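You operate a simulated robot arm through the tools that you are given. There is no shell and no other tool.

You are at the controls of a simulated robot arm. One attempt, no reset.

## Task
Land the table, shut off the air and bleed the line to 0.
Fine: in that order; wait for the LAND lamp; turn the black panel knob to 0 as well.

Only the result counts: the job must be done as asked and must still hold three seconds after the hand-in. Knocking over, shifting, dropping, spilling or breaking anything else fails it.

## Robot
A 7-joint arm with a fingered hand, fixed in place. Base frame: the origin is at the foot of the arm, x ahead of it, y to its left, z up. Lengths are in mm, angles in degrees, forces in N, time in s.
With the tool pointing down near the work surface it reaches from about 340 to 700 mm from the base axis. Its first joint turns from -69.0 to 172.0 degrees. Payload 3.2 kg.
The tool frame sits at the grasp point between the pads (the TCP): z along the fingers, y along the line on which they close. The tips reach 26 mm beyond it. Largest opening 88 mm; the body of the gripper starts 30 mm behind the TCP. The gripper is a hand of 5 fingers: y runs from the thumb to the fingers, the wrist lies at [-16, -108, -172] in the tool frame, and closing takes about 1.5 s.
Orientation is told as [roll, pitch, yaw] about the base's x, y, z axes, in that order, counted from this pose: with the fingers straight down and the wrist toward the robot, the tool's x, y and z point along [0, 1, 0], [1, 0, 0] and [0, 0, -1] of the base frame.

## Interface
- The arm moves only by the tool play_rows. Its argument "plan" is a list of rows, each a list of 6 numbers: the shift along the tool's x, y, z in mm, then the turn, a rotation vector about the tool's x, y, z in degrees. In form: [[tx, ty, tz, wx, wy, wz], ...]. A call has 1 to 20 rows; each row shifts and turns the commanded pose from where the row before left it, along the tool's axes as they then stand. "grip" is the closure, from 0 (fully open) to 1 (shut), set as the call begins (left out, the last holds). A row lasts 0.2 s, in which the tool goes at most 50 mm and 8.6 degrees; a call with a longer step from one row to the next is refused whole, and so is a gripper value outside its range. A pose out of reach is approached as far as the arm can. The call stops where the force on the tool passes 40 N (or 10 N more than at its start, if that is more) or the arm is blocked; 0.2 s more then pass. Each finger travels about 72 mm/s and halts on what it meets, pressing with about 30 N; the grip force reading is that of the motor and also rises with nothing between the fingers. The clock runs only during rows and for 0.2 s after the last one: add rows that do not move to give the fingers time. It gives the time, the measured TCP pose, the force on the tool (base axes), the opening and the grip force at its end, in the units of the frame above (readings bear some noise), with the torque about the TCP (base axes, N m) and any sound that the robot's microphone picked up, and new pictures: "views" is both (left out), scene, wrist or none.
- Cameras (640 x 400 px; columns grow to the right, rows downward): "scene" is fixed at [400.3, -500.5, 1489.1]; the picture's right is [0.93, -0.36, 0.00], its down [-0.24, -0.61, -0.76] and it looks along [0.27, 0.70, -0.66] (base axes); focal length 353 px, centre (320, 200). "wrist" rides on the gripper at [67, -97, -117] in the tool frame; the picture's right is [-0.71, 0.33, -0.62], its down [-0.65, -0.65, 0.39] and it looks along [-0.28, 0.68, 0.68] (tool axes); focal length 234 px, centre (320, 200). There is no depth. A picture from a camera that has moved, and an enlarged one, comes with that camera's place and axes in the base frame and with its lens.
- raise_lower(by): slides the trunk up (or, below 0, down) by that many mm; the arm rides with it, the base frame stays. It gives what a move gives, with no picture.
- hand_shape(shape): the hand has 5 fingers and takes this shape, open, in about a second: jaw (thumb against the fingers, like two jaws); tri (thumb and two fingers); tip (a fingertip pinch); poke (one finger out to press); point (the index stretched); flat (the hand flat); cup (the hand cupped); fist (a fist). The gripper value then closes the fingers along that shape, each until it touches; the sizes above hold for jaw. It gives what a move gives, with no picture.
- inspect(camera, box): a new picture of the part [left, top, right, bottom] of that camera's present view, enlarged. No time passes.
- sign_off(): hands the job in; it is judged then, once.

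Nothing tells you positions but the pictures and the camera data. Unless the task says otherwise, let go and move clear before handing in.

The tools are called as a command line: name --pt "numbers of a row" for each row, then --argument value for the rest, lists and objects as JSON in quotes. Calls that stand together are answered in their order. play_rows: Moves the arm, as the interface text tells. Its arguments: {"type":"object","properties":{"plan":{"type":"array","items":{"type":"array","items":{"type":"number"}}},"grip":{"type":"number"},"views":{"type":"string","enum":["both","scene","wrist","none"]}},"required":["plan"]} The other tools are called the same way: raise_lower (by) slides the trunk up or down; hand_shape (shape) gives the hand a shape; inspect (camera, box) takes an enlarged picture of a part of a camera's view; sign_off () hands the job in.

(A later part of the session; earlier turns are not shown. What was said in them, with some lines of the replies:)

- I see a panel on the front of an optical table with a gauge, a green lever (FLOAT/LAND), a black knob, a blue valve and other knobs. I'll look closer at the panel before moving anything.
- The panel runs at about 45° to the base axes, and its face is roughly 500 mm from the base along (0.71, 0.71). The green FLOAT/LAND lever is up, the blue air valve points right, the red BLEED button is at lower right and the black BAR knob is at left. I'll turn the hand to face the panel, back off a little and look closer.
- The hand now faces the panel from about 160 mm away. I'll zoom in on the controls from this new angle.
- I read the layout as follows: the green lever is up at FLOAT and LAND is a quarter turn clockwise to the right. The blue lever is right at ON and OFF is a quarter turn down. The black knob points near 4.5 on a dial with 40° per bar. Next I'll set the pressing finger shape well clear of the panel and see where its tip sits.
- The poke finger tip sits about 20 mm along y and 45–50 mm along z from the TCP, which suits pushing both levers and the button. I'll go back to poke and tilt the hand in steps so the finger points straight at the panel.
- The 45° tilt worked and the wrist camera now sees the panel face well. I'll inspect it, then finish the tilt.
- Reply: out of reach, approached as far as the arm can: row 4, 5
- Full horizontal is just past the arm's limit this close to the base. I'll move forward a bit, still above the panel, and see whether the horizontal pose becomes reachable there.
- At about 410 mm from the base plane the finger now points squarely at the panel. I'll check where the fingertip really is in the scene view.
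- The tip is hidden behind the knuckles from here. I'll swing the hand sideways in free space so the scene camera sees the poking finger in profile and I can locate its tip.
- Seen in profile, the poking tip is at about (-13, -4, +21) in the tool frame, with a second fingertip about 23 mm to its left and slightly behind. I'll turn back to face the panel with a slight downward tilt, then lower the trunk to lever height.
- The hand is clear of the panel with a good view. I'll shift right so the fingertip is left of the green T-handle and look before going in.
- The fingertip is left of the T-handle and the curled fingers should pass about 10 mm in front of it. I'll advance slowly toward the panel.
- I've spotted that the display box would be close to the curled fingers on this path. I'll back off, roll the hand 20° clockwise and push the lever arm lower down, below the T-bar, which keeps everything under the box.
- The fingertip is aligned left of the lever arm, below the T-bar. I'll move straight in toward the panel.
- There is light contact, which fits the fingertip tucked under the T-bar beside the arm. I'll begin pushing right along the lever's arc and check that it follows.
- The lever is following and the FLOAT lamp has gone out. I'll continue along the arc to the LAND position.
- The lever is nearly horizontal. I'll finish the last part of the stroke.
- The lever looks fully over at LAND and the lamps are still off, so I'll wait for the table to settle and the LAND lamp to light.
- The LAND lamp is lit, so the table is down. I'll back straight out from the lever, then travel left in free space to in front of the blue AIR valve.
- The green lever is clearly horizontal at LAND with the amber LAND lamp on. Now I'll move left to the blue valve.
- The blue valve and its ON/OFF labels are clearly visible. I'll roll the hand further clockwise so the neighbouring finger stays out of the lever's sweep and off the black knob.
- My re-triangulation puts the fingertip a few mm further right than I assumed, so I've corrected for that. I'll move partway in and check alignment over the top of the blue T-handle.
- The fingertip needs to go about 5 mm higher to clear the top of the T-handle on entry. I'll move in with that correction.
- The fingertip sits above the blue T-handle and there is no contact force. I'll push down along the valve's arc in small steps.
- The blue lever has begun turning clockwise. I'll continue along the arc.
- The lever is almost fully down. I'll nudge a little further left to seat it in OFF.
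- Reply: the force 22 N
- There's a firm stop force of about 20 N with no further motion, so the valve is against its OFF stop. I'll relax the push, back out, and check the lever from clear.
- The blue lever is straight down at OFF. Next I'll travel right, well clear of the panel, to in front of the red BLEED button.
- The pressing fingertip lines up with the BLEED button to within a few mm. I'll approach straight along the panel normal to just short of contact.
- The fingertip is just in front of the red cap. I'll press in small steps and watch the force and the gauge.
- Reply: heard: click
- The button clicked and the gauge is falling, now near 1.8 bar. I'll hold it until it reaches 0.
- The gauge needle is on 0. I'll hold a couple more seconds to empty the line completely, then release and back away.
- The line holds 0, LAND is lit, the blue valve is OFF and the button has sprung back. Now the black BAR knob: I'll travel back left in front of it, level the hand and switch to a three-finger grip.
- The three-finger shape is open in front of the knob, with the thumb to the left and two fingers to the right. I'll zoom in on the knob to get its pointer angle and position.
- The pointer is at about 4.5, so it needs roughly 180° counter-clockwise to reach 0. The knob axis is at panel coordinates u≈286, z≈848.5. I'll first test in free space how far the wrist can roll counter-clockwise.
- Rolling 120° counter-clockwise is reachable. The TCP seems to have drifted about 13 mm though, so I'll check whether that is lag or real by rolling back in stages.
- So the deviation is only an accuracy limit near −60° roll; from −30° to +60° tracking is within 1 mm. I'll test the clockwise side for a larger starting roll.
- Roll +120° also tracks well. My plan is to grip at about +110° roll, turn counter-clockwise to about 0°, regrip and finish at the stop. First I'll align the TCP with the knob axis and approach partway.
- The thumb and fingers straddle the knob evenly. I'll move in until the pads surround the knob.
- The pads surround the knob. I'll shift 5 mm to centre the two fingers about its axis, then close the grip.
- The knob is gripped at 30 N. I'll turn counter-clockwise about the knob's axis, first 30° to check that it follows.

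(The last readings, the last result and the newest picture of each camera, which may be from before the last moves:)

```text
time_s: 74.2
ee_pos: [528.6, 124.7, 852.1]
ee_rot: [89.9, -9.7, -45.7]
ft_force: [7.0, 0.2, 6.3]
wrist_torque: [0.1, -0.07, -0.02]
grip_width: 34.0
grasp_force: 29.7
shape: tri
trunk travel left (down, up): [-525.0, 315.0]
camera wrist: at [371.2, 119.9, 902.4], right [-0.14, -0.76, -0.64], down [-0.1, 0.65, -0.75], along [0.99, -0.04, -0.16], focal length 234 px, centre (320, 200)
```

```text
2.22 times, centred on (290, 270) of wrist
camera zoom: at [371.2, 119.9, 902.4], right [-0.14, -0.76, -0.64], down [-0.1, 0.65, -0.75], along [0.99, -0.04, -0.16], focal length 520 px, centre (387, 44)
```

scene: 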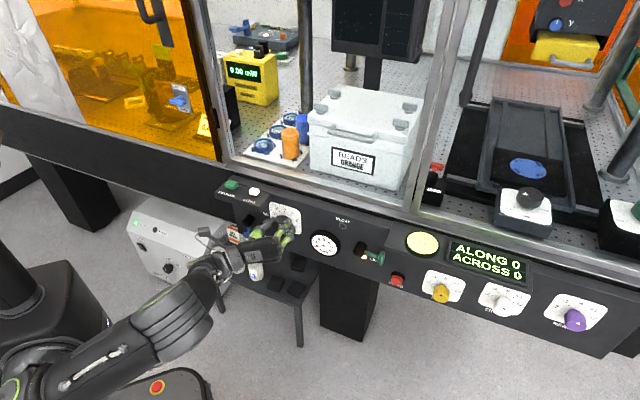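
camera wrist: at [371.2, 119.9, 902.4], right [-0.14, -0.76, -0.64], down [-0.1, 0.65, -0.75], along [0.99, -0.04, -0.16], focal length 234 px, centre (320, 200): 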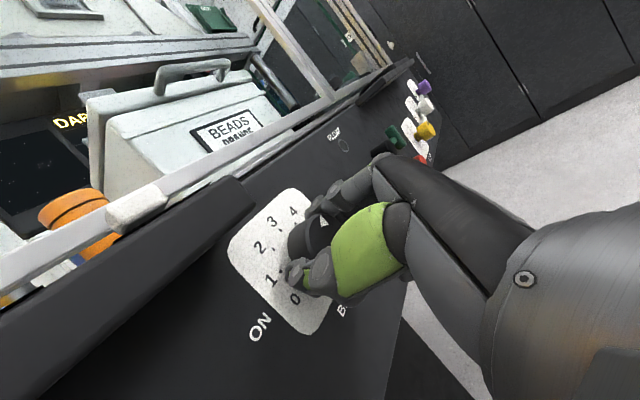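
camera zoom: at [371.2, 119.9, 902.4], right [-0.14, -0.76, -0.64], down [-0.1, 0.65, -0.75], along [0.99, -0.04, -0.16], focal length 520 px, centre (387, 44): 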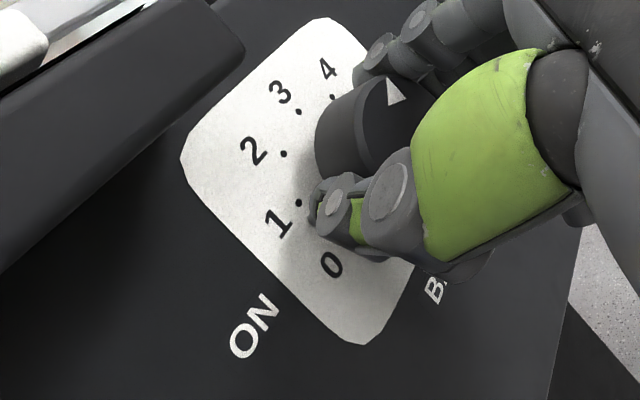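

The pointer moves with the hand. I'll continue turning about 60° more.

play_rows --pt "0.5 -0.4 0 0 0 -6" --pt "0.3 -0.4 0 0 0 -6" --pt "0 -0.5 0 0 0 -6" --pt "0 -0.5 0 0 0 -6" --pt "0 -0.5 0 0 0 -6" --pt "0 -0.5 0 0 0 -6" --pt "0 -0.5 0 0 0 -6" --pt "0 -0.5 0 0 0 -6" --pt "0 -0.5 0 0 0 -6" --pt "0 -0.5 0 0 0 -6" --pt "0 0 0 0 0 0"

inspect --camera "wrist" --box '[200, 180, 380, 360]'

inspect --camera "scene" --box '[235, 190, 325, 250]'

```text
time_s: 76.5
ee_pos: [525.8, 127.3, 850.7]
ee_rot: [89.7, -69.7, -45.4]
ft_force: [6.5, -1.7, 9.0]
wrist_torque: [0.18, -0.22, -0.11]
grip_width: 34.0
grasp_force: 29.8
shape: tri
trunk travel left (down, up): [-525.0, 315.0]
camera wrist: at [375.6, 114.9, 783.3], right [0.1, -0.99, 0.07], down [0.54, 0.0, -0.84], along [0.83, 0.12, 0.54], focal length 234 px, centre (320, 200)
```

scene: 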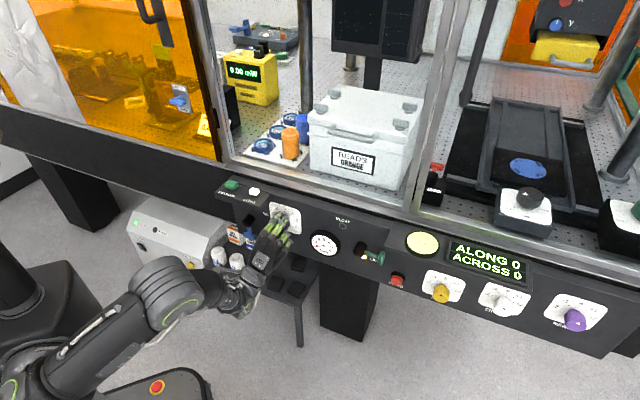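
wrist: 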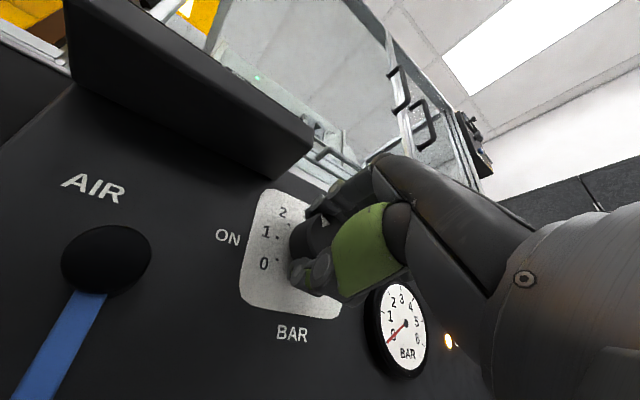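

```text
2.22 times, centred on (290, 270) of wrist
camera zoom: at [375.6, 114.9, 783.3], right [0.1, -0.99, 0.07], down [0.54, 0.0, -0.84], along [0.83, 0.12, 0.54], focal length 520 px, centre (387, 44)
```

zoom: 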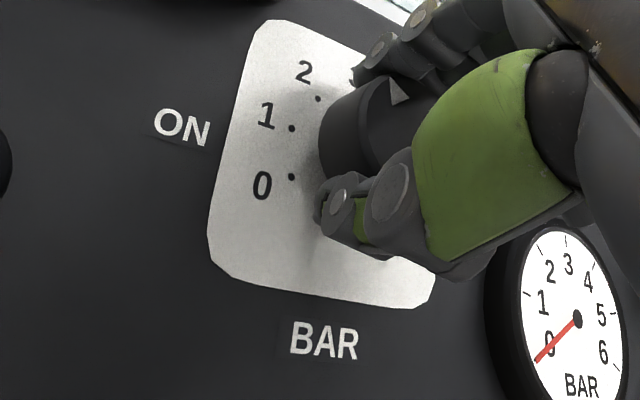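

```text
6.67 times, centred on (280, 220) of scene
camera zoom: at [400.3, -500.5, 1489.1], right [0.93, -0.36, 0.0], down [-0.24, -0.61, -0.76], along [0.27, 0.7, -0.66], focal length 2356 px, centre (587, 67)
```

zoom: 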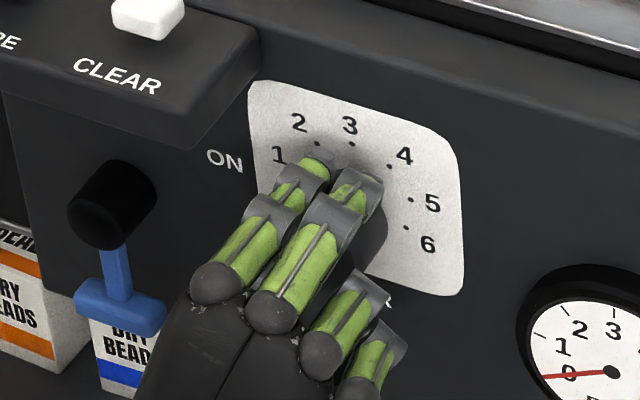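

The knob is now near 2.2 and still moving with the hand. I'll turn 20° more, open the fingers partway, and back straight out for the regrip.

play_rows --pt "0 -0.5 0 0 0 -6" --pt "0 -0.5 0 0 0 -6" --pt "0 -0.5 0 0 0 -6" --pt "0 0 0 0 0 -2" --pt "0 0 0 0 0 0" --views "none"

play_rows --grip 0.25 --pt "0 0 0 0 0 0" --pt "0 0 0 0 0 0" --pt "0 0 0 0 0 0" --pt "0 0 0 0 0 0" --pt "0 0 0 0 0 0"

inspect --camera "scene" --box '[235, 190, 325, 250]'

inspect --camera "wrist" --box '[200, 180, 380, 360]'

```text
time_s: 77.8
ee_pos: [524.4, 128.7, 848.8]
ee_rot: [68.0, -89.7, -23.7]
ft_force: [9.9, 2.1, 10.9]
wrist_torque: [0.24, -0.27, -0.09]
grip_width: 33.8
grasp_force: 30.4
shape: tri
trunk travel left (down, up): [-525.0, 315.0]
```

```text
time_s: 79.0
ee_pos: [525.3, 129.2, 850.0]
ee_rot: [63.7, -89.6, -19.4]
ft_force: [-0.1, 0.3, 0.1]
wrist_torque: [-0.04, 0.01, 0.04]
grip_width: 65.3
grasp_force: 0.1
shape: tri
trunk travel left (down, up): [-525.0, 315.0]
camera wrist: at [394.3, 94.5, 752.6], right [0.05, -0.94, 0.33], down [0.73, -0.19, -0.66], along [0.68, 0.27, 0.68], focal length 234 px, centre (320, 200)
```

scene: 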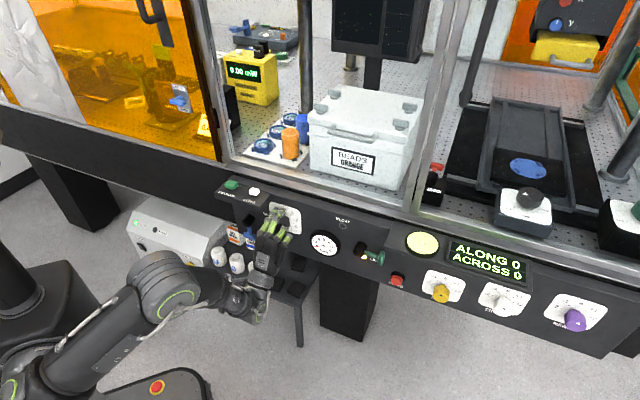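
wrist: 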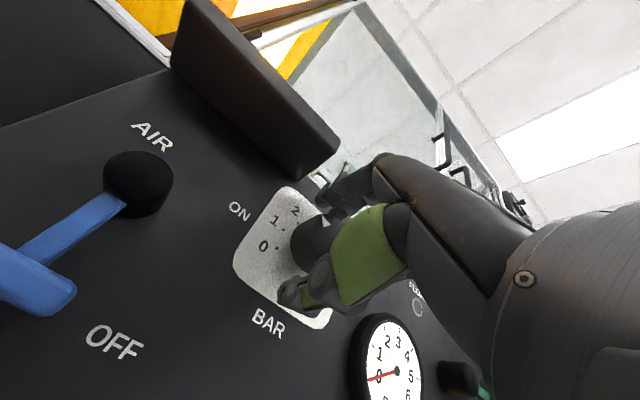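

```text
6.67 times, centred on (280, 220) of scene
camera zoom: at [400.3, -500.5, 1489.1], right [0.93, -0.36, 0.0], down [-0.24, -0.61, -0.76], along [0.27, 0.7, -0.66], focal length 2356 px, centre (587, 67)
```

zoom: 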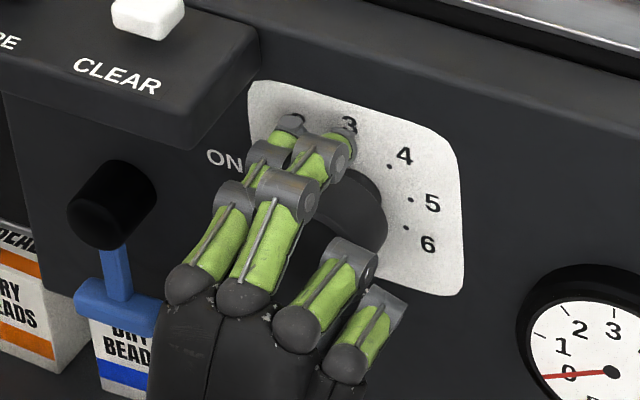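

```text
2.22 times, centred on (290, 270) of wrist
camera zoom: at [394.3, 94.5, 752.6], right [0.05, -0.94, 0.33], down [0.73, -0.19, -0.66], along [0.68, 0.27, 0.68], focal length 520 px, centre (387, 44)
```

zoom: 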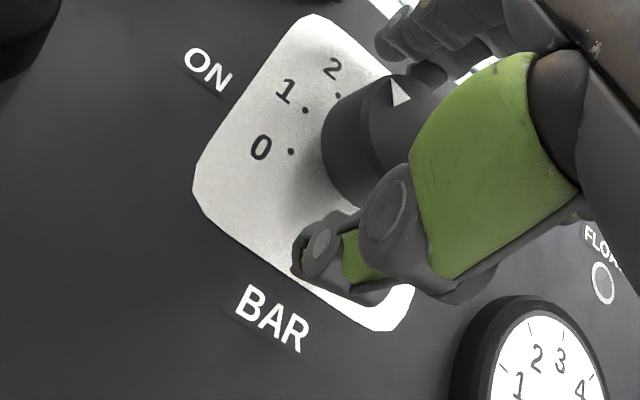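

Released cleanly with the pointer now near 1.7. I'll retreat, roll the hand back clockwise in free space and look at the pointer.

play_rows --pt "0 0 -15 0 0 0" --pt "0 0 -20 0 0 0" --pt "0 0 -15 0 0 0" --pt "0 0 0 0 0 8" --pt "0 0 0 0 0 8" --pt "0 0 0 0 0 8" --pt "0 0 0 0 0 8" --pt "0 0 0 0 0 8" --pt "0 0 0 0 0 8" --pt "0 0 0 0 0 8" --pt "0 0 0 0 0 8" --pt "0 0 0 0 0 8" --pt "0 0 0 0 0 8" --pt "0 0 0 0 0 8" --pt "0 0 0 0 0 0"

inspect --camera "wrist" --box '[190, 180, 390, 360]'

inspect --camera "scene" --box '[250, 190, 310, 240]'

```text
time_s: 82.2
ee_pos: [489.2, 93.2, 846.8]
ee_rot: [89.9, -1.5, -45.5]
ft_force: [1.3, -0.3, 0.5]
wrist_torque: [-0.04, 0.0, 0.02]
grip_width: 65.4
grasp_force: 0.1
shape: tri
trunk travel left (down, up): [-525.0, 315.0]
camera wrist: at [337.4, 82.9, 913.4], right [-0.2, -0.69, -0.7], down [-0.17, 0.73, -0.67], along [0.96, -0.02, -0.26], focal length 234 px, centre (320, 200)
```

scene: 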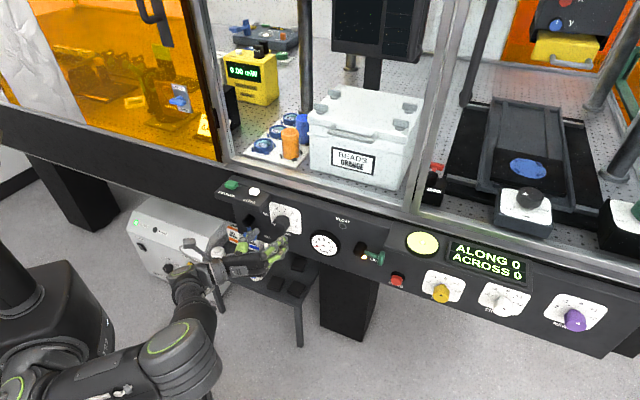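
wrist: 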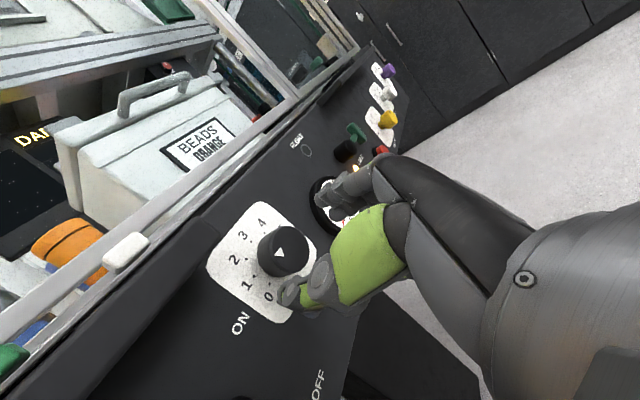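

```text
2.22 times, centred on (290, 270) of wrist
camera zoom: at [337.4, 82.9, 913.4], right [-0.2, -0.69, -0.7], down [-0.17, 0.73, -0.67], along [0.96, -0.02, -0.26], focal length 520 px, centre (387, 44)
```

zoom: 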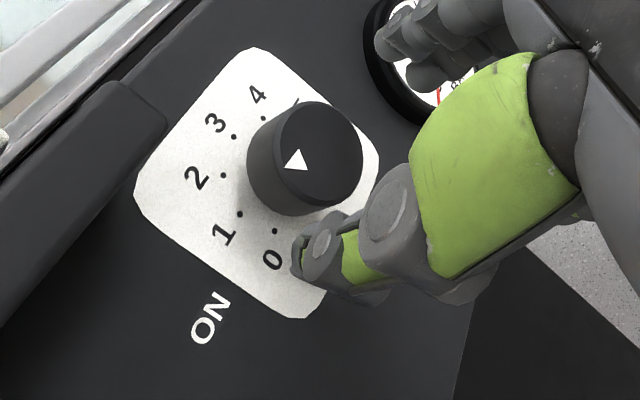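

```text
8.00 times, centred on (280, 215) of scene
camera zoom: at [400.3, -500.5, 1489.1], right [0.93, -0.36, 0.0], down [-0.24, -0.61, -0.76], along [0.27, 0.7, -0.66], focal length 2827 px, centre (640, 80)
```

zoom: 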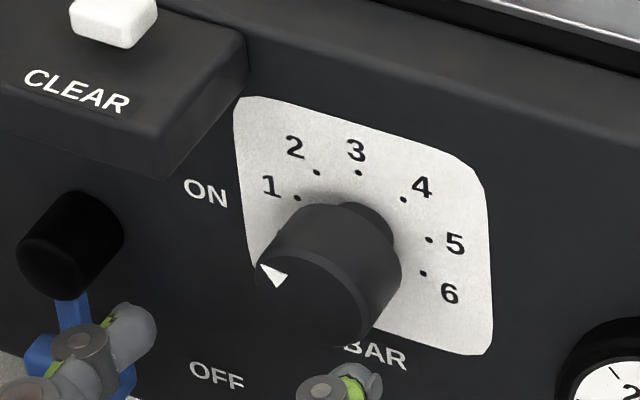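

The pointer is at about −52° (1.7 bar), so about 68° more is needed. I'll re-centre, open fully, move in and grip again.

play_rows --grip 0 --pt "7.5 6.7 0 0 0 0" --pt "0 0 10 0 0 0" --pt "0 0 0 0 0 0" --pt "0 0 0 0 0 0" --views "none"

inspect --camera "scene" --box '[235, 190, 325, 250]'

```text
time_s: 83.2
ee_pos: [502.4, 97.5, 857.2]
ee_rot: [89.8, -1.6, -45.5]
ft_force: [-0.3, 0.5, -0.1]
wrist_torque: [0.0, 0.0, 0.0]
grip_width: 87.6
grasp_force: 0.1
shape: tri
trunk travel left (down, up): [-525.0, 315.0]
```

```text
6.67 times, centred on (280, 220) of scene
camera zoom: at [400.3, -500.5, 1489.1], right [0.93, -0.36, 0.0], down [-0.24, -0.61, -0.76], along [0.27, 0.7, -0.66], focal length 2356 px, centre (587, 67)
```

zoom: 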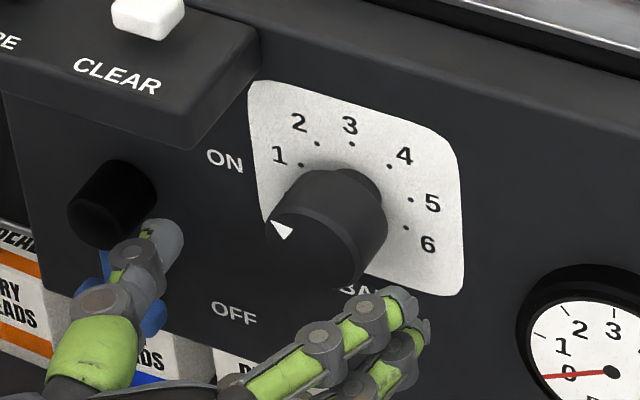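

play_rows --pt "-2.5 0 10 0 0 0" --pt "0 0 10 0 0 0" --pt "0 0 10 0 0 0" --pt "0 0 8.5 0 0 0" --pt "0 0 0 0 0 0" --views "none"

inspect --camera "scene" --box '[235, 190, 325, 250]'

inspect --camera "wrist" --box '[190, 180, 390, 360]'

```text
time_s: 84.3
ee_pos: [529.3, 122.1, 854.2]
ee_rot: [89.7, -1.6, -45.6]
ft_force: [0.1, 0.6, -0.5]
wrist_torque: [-0.01, -0.02, 0.05]
grip_width: 87.6
grasp_force: 0.2
shape: tri
trunk travel left (down, up): [-525.0, 315.0]
```

```text
6.67 times, centred on (280, 220) of scene
camera zoom: at [400.3, -500.5, 1489.1], right [0.93, -0.36, 0.0], down [-0.24, -0.61, -0.76], along [0.27, 0.7, -0.66], focal length 2356 px, centre (587, 67)
```

zoom: 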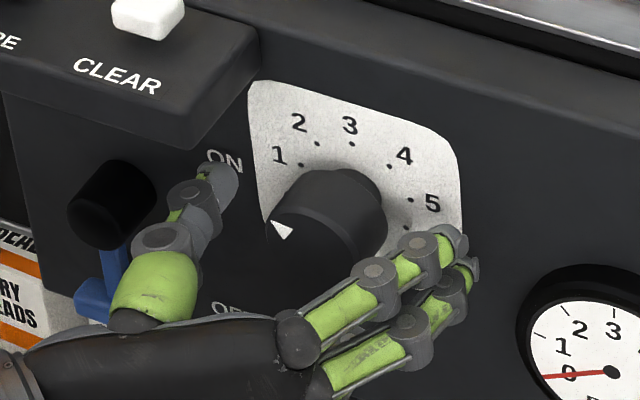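

```text
2.22 times, centred on (290, 270) of wrist
camera zoom: at [376.8, 112.2, 918.2], right [-0.2, -0.69, -0.7], down [-0.17, 0.72, -0.67], along [0.96, -0.02, -0.26], focal length 520 px, centre (387, 44)
```

zoom: 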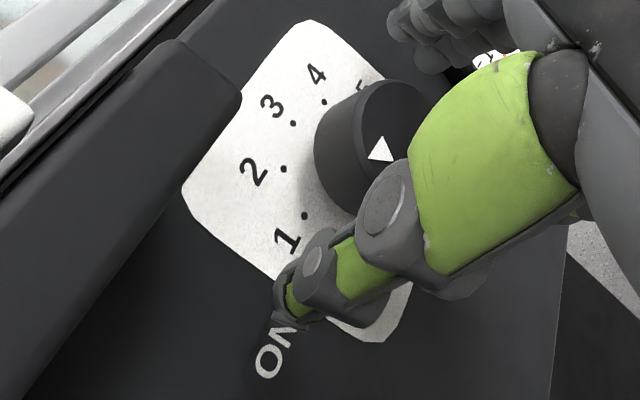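

The hand straddles the knob again. Closing the grip.

play_rows --grip 1 --pt "0 0 0 0 0 0" --pt "0 0 0 0 0 0" --pt "0 0 0 0 0 0" --pt "0 0 0 0 0 0" --pt "0 0 0 0 0 0" --pt "0 0 0 0 0 0" --pt "0 0 0 0 0 0" --pt "0 0 0 0 0 0" --views "none"

inspect --camera "wrist" --box '[190, 180, 390, 360]'

inspect --camera "scene" --box '[235, 190, 325, 250]'

```text
time_s: 86.2
ee_pos: [528.7, 123.8, 854.2]
ee_rot: [89.8, -1.6, -45.6]
ft_force: [1.2, 2.3, 1.5]
wrist_torque: [0.01, 0.04, 0.03]
grip_width: 33.5
grasp_force: 29.8
shape: tri
trunk travel left (down, up): [-525.0, 315.0]
```

```text
2.22 times, centred on (290, 270) of wrist
camera zoom: at [376.7, 112.4, 918.3], right [-0.2, -0.69, -0.7], down [-0.17, 0.72, -0.67], along [0.96, -0.02, -0.26], focal length 520 px, centre (387, 44)
```

zoom: 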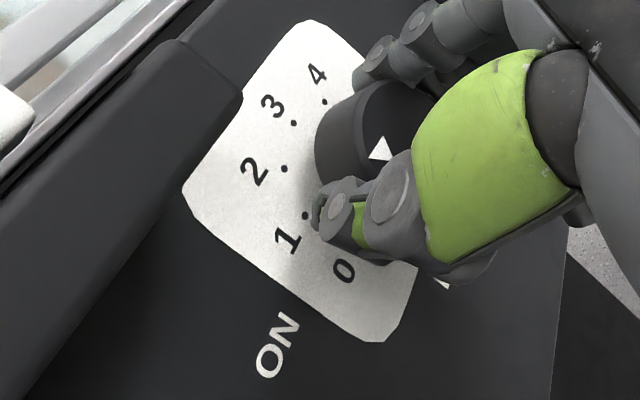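

```text
6.67 times, centred on (280, 220) of scene
camera zoom: at [400.3, -500.5, 1489.1], right [0.93, -0.36, 0.0], down [-0.24, -0.61, -0.76], along [0.27, 0.7, -0.66], focal length 2356 px, centre (587, 67)
```

zoom: 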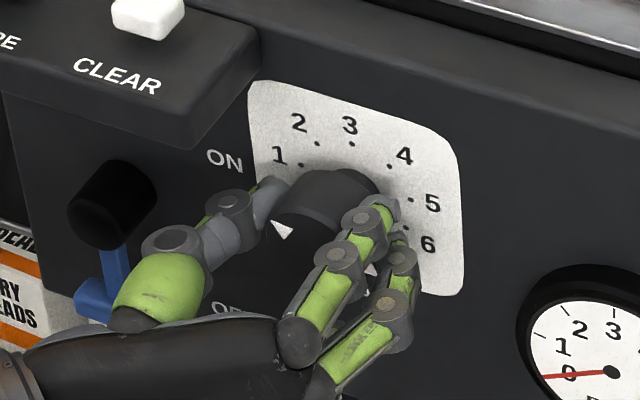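

Gripped. I'll turn 60° counter-clockwise, then check the pointer against 0.

play_rows --pt "0 -0.5 0 0 0 -6" --pt "0 -0.5 0 0 0 -6" --pt "0 -0.5 0 0 0 -6" --pt "0 -0.5 0 0 0 -6" --pt "0 -0.5 0 0 0 -6" --pt "0 -0.5 0 0 0 -6" --pt "0 -0.5 0 0 0 -6" --pt "0 -0.5 0 0 0 -6" --pt "0 -0.5 0 0 0 -6" --pt "0 -0.5 0 0 0 -6" --pt "0 0 0 0 0 0"

inspect --camera "wrist" --box '[190, 180, 390, 360]'

inspect --camera "scene" --box '[235, 190, 325, 250]'

```text
time_s: 88.5
ee_pos: [525.4, 126.2, 852.4]
ee_rot: [89.7, -61.8, -45.5]
ft_force: [4.8, 4.6, 6.6]
wrist_torque: [0.1, -0.08, -0.05]
grip_width: 33.1
grasp_force: 29.7
shape: tri
trunk travel left (down, up): [-525.0, 315.0]
camera wrist: at [369.2, 119.0, 798.9], right [0.1, -0.99, -0.04], down [0.46, 0.08, -0.88], along [0.88, 0.07, 0.47], focal length 234 px, centre (320, 200)
```

scene: 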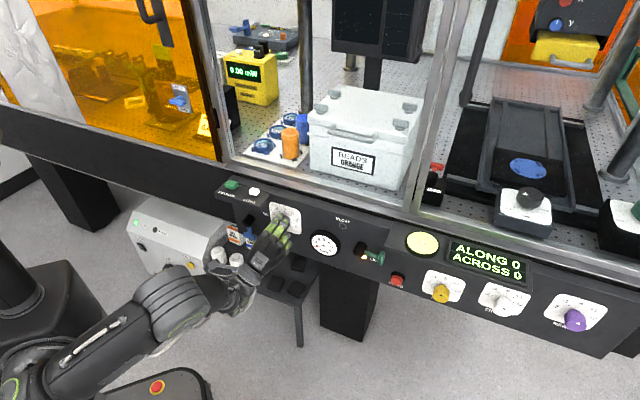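
wrist: 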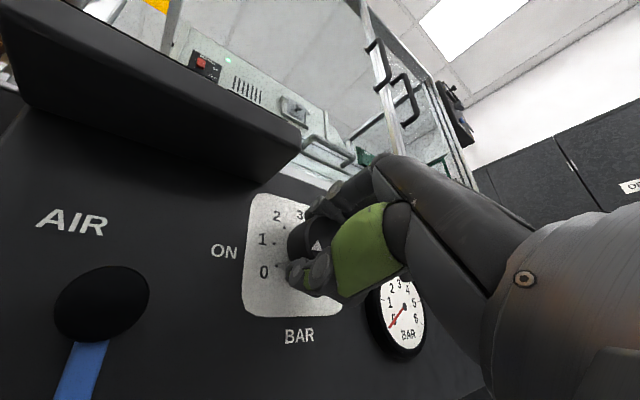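

```text
2.22 times, centred on (290, 270) of wrist
camera zoom: at [369.2, 119.0, 798.9], right [0.1, -0.99, -0.04], down [0.46, 0.08, -0.88], along [0.88, 0.07, 0.47], focal length 520 px, centre (387, 44)
```

zoom: 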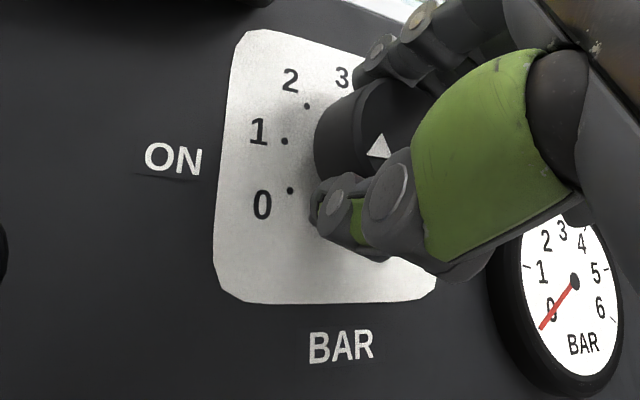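

```text
6.67 times, centred on (280, 220) of scene
camera zoom: at [400.3, -500.5, 1489.1], right [0.93, -0.36, 0.0], down [-0.24, -0.61, -0.76], along [0.27, 0.7, -0.66], focal length 2356 px, centre (587, 67)
```

zoom: 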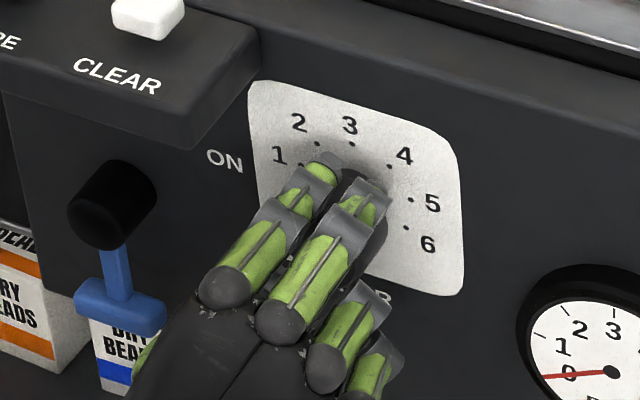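

The knob is at about −112°, close to 0. I'll turn a final 8° and check for a stop.

play_rows --pt "0 -0.35 0 0 0 -4" --pt "0 -0.35 0 0 0 -4" --pt "0 0 0 0 0 0" --views "none"

inspect --camera "wrist" --box '[230, 180, 350, 320]'

```text
time_s: 89.3
ee_pos: [526.2, 125.7, 851.6]
ee_rot: [89.5, -69.6, -45.2]
ft_force: [6.2, 3.6, 7.8]
wrist_torque: [0.22, 0.0, -0.03]
grip_width: 33.6
grasp_force: 29.6
shape: tri
trunk travel left (down, up): [-525.0, 315.0]
```

```text
2.86 times, centred on (290, 250) of wrist
camera zoom: at [375.2, 112.7, 784.0], right [0.1, -0.99, 0.07], down [0.54, 0.0, -0.84], along [0.83, 0.12, 0.54], focal length 669 px, centre (406, 57)
```

zoom: 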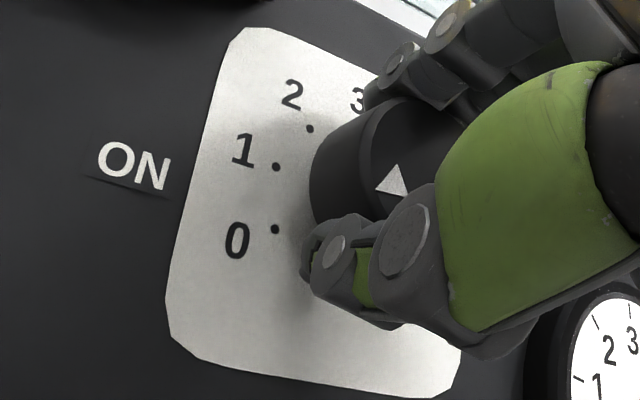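

The resisting torque rose and the pointer slipped slightly relative to the hand, which suggests the knob met its stop at 0. I'll release, back out and look at the pointer.

play_rows --grip 0.25 --pt "0 0 0 0 0 0" --pt "0 0 0 0 0 0" --pt "0 0 0 0 0 0" --pt "0 0 0 0 0 0" --pt "0 0 0 0 0 0" --pt "0 0 -15 0 0 0" --pt "0 0 -20 0 0 0" --pt "0 0 -20 0 0 0" --pt "0 0 0 0 0 0"

inspect --camera "wrist" --box '[210, 180, 350, 320]'

inspect --camera "scene" --box '[255, 195, 305, 235]'

```text
time_s: 91.3
ee_pos: [484.3, 87.9, 850.7]
ee_rot: [89.5, -69.6, -45.3]
ft_force: [0.3, 0.3, 0.2]
wrist_torque: [0.01, 0.0, 0.02]
grip_width: 65.7
grasp_force: 0.2
shape: tri
trunk travel left (down, up): [-525.0, 315.0]
camera wrist: at [333.9, 73.9, 784.5], right [0.1, -0.99, 0.07], down [0.54, 0.0, -0.84], along [0.83, 0.12, 0.54], focal length 234 px, centre (320, 200)
```

scene: 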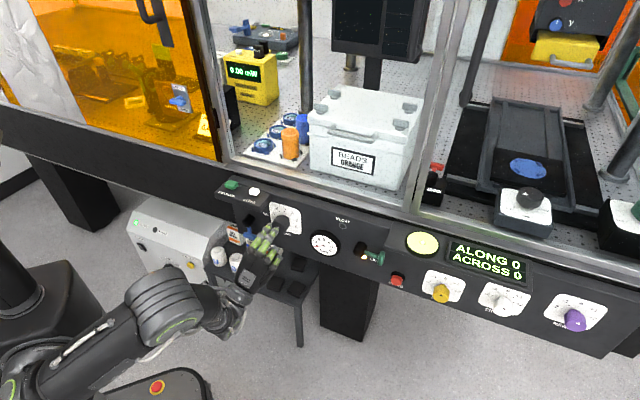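
wrist: 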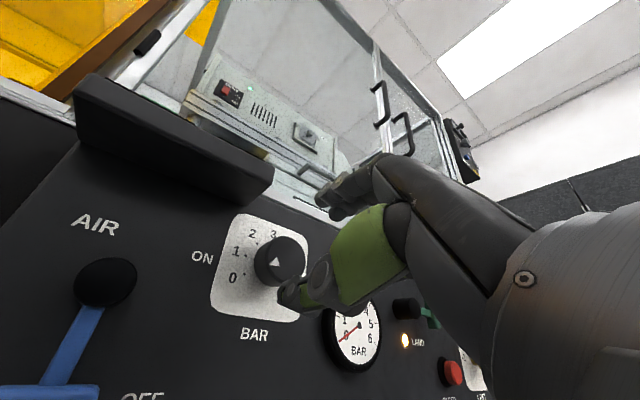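

```text
2.86 times, centred on (280, 250) of wrist
camera zoom: at [333.9, 73.9, 784.5], right [0.1, -0.99, 0.07], down [0.54, 0.0, -0.84], along [0.83, 0.12, 0.54], focal length 669 px, centre (434, 57)
```

zoom: 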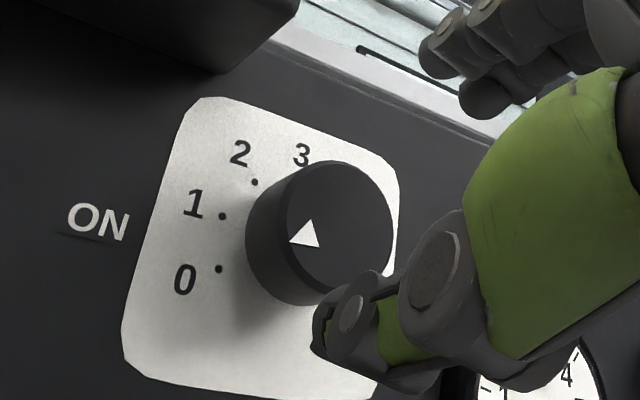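

```text
10.00 times, centred on (280, 215) of scene
camera zoom: at [400.3, -500.5, 1489.1], right [0.93, -0.36, 0.0], down [-0.24, -0.61, -0.76], along [0.27, 0.7, -0.66], focal length 3534 px, centre (720, 50)
```

zoom: 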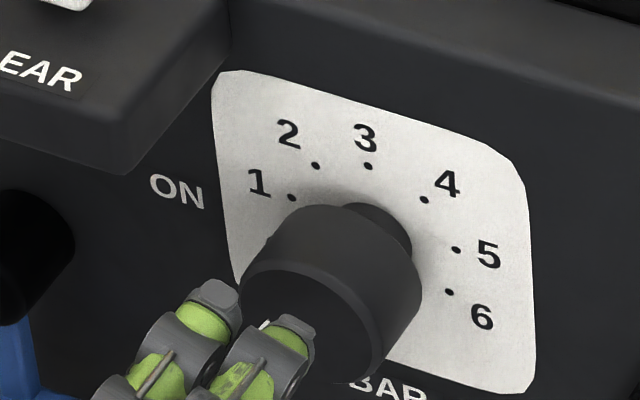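

The pointer is right by the 0 mark, about −117° against −120°. I'll roll the hand for a second, cleaner view to measure it more precisely.

play_rows --pt "0 0 0 0 0 8" --pt "0 0 0 0 0 8" --pt "0 0 0 0 0 8" --pt "0 0 0 0 0 8" --pt "0 0 0 0 0 8" --pt "0 0 0 0 0 8" --pt "0 0 0 0 0 8" --pt "0 0 0 0 0 6" --pt "0 0 0 0 0 0"

inspect --camera "wrist" --box '[200, 190, 340, 330]'

inspect --camera "scene" --box '[255, 195, 305, 235]'

```text
time_s: 93.3
ee_pos: [486.9, 86.0, 851.5]
ee_rot: [89.7, -7.5, -45.6]
ft_force: [-0.4, 0.3, -0.1]
wrist_torque: [0.0, -0.03, -0.02]
grip_width: 65.7
grasp_force: 0.1
shape: tri
trunk travel left (down, up): [-525.0, 315.0]
camera wrist: at [330.0, 80.7, 905.2], right [-0.15, -0.74, -0.66], down [-0.12, 0.67, -0.73], along [0.98, -0.03, -0.19], focal length 234 px, centre (320, 200)
```

scene: 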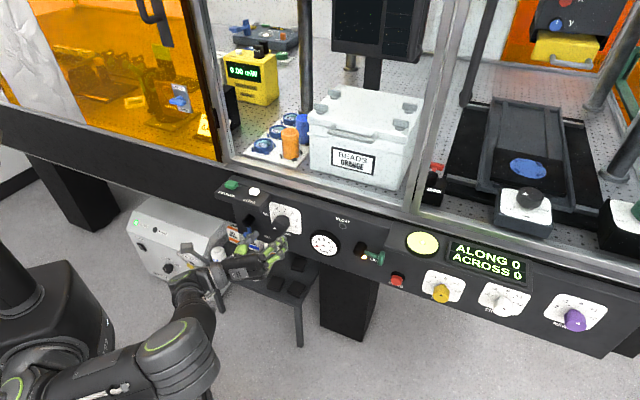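
wrist: 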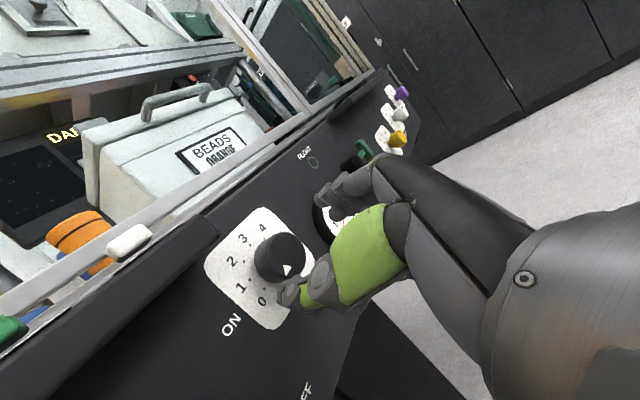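

```text
2.86 times, centred on (270, 260) of wrist
camera zoom: at [330.0, 80.7, 905.2], right [-0.15, -0.74, -0.66], down [-0.12, 0.67, -0.73], along [0.98, -0.03, -0.19], focal length 669 px, centre (463, 29)
```

zoom: 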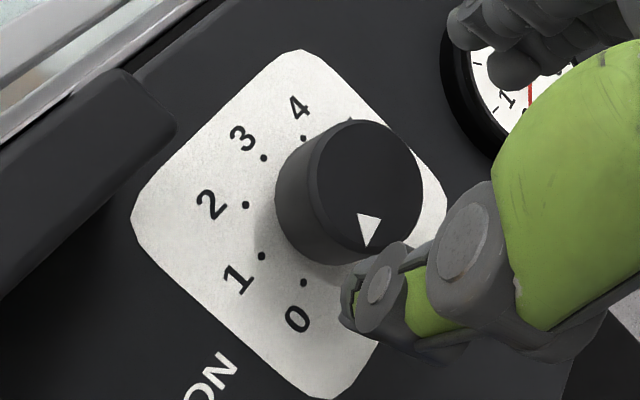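

```text
10.00 times, centred on (280, 215) of scene
camera zoom: at [400.3, -500.5, 1489.1], right [0.93, -0.36, 0.0], down [-0.24, -0.61, -0.76], along [0.27, 0.7, -0.66], focal length 3534 px, centre (720, 50)
```

zoom: 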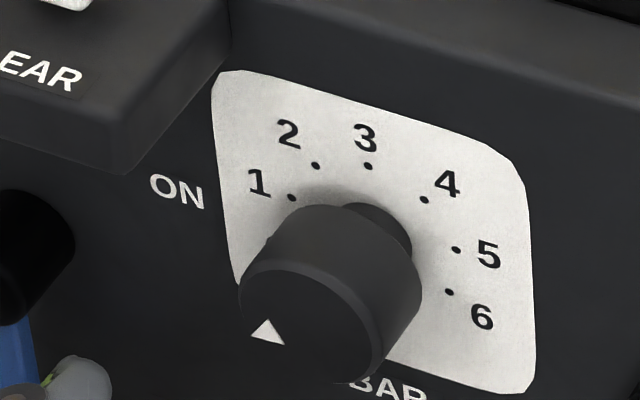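

Estimates put the pointer within a few degrees of 0, but parallax limits them. I'll move so the wrist camera looks straight along the knob's axis, which removes the parallax, and measure again.

play_rows --pt "-22 33.7 0 0 0 0" --pt "-22 33.7 0 0 0 0" --pt "-22 33.7 0 0 0 0" --pt "0 0 0 0 0 0"

inspect --camera "wrist" --box '[40, 270, 170, 400]'

```text
time_s: 94.3
ee_pos: [560.0, 9.0, 799.9]
ee_rot: [89.8, -7.6, -45.6]
ft_force: [0.7, -0.5, -0.3]
wrist_torque: [0.0, 0.02, 0.0]
grip_width: 65.7
grasp_force: 0.0
shape: tri
trunk travel left (down, up): [-525.0, 315.0]
camera wrist: at [404.1, 2.7, 853.9], right [-0.15, -0.74, -0.66], down [-0.12, 0.67, -0.73], along [0.98, -0.03, -0.19], focal length 234 px, centre (320, 200)
```

scene: 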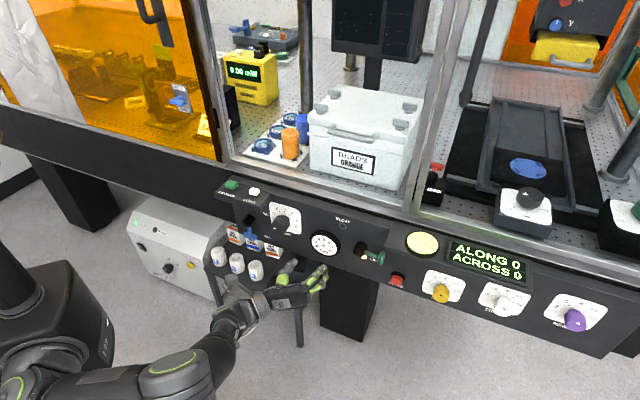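
wrist: 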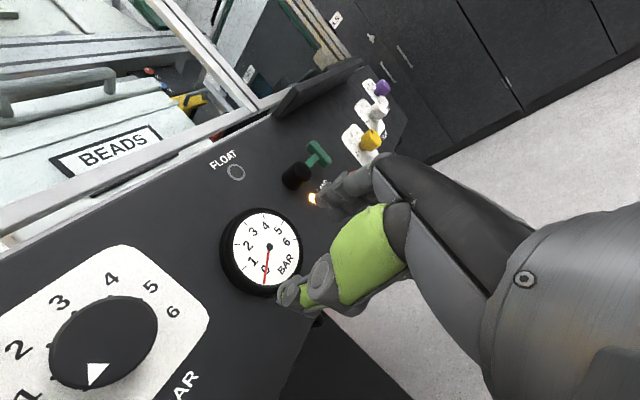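

```text
3.08 times, centred on (105, 335) of wrist
camera zoom: at [404.1, 2.7, 853.9], right [-0.15, -0.74, -0.66], down [-0.12, 0.67, -0.73], along [0.98, -0.03, -0.19], focal length 720 px, centre (982, -215)
```

zoom: 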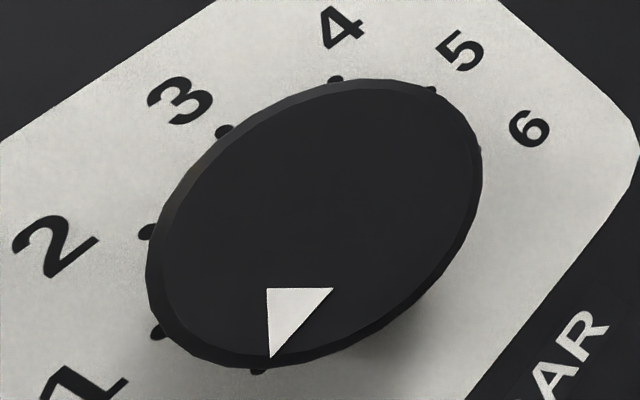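

Looking along the axis, the pointer's own axis is at about −120°, lined up with the 0 dot, so the knob is at 0. I'll back the hand clear and check every indicator one last time.

play_rows --pt "0 0 -20 0 0 0" --pt "0 0 -20 0 0 0" --pt "0 0 -20 0 0 0" --pt "0 0 0 0 0 0" --pt "0 0 0 0 0 0" --pt "0 0 0 0 0 0" --pt "0 0 0 0 0 0" --pt "0 0 0 0 0 0"

inspect --camera "scene" --box '[220, 175, 420, 300]'

inspect --camera "scene" --box '[300, 215, 360, 275]'

inspect --camera "scene" --box '[380, 210, 620, 360]'

```text
time_s: 96.2
ee_pos: [518.8, -33.6, 798.6]
ee_rot: [89.8, -7.7, -45.5]
ft_force: [0.3, 0.2, 0.9]
wrist_torque: [-0.03, 0.01, -0.02]
grip_width: 65.8
grasp_force: 0.0
shape: tri
trunk travel left (down, up): [-525.0, 315.0]
camera wrist: at [362.4, -39.3, 853.0], right [-0.15, -0.74, -0.66], down [-0.12, 0.67, -0.73], along [0.98, -0.03, -0.19], focal length 234 px, centre (320, 200)
```

scene: 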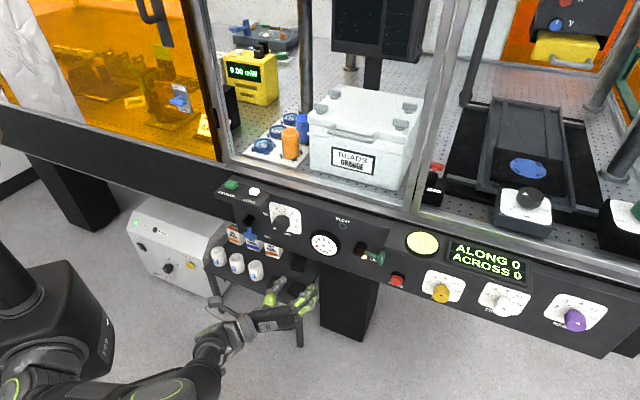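
wrist: 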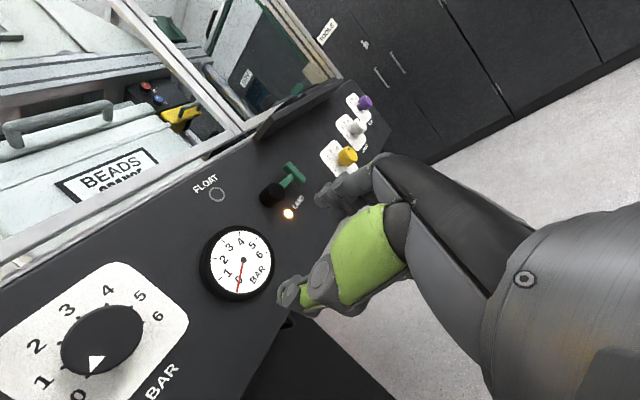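

```text
3.20 times, centred on (320, 238) of scene
camera zoom: at [400.3, -500.5, 1489.1], right [0.93, -0.36, 0.0], down [-0.24, -0.61, -0.76], along [0.27, 0.7, -0.66], focal length 1131 px, centre (320, 80)
```

zoom: 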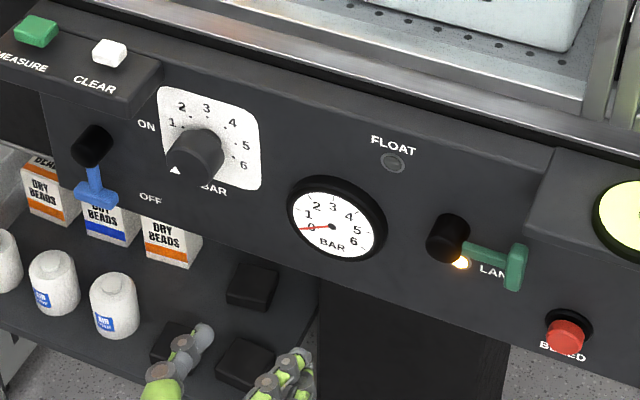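

```text
6.67 times, centred on (330, 245) of scene
camera zoom: at [400.3, -500.5, 1489.1], right [0.93, -0.36, 0.0], down [-0.24, -0.61, -0.76], along [0.27, 0.7, -0.66], focal length 2356 px, centre (253, -100)
```

zoom: 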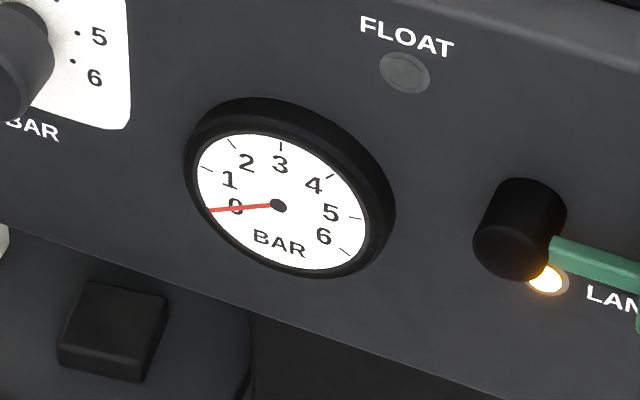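

```text
2.67 times, centred on (500, 285) of scene
camera zoom: at [400.3, -500.5, 1489.1], right [0.93, -0.36, 0.0], down [-0.24, -0.61, -0.76], along [0.27, 0.7, -0.66], focal length 942 px, centre (-160, -27)
```

zoom: 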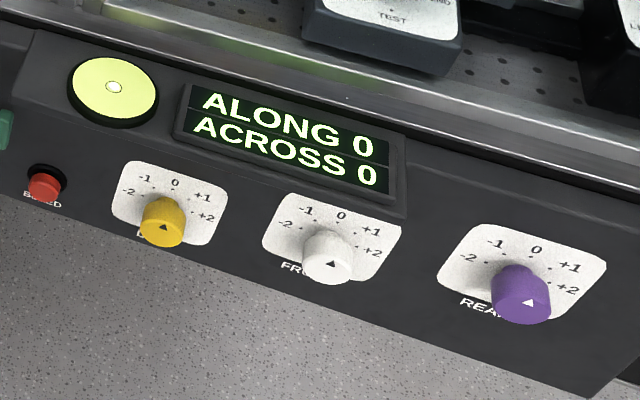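

The LAND lamp is lit with the green lever at LAND, the blue air valve is at OFF, the gauge reads 0 and the black knob points to 0. The other knobs and the displays look unchanged and the hand is well clear, so I'm handing in.

sign_off

```text
The job is handed in.
```

The table is landed, the air is off and the line is bled to 0, done in that order, and the job is handed in.

- **Land:** I turned the green lever to LAND and waited until the LAND lamp lit before going on.
- **Air:** I turned the blue valve down to its stop at OFF.
- **Bleed:** I held the BLEED button until the gauge read 0, then about two seconds longer. The gauge still read 0 at the last check.
- **Black knob:** I turned it from about 4.5 to 0, in two grips. Seen straight along its axis, the pointer lines up with the 0 mark.

The other knobs and the ALONG/ACROSS display look unchanged, and the hand is clear of the panel.
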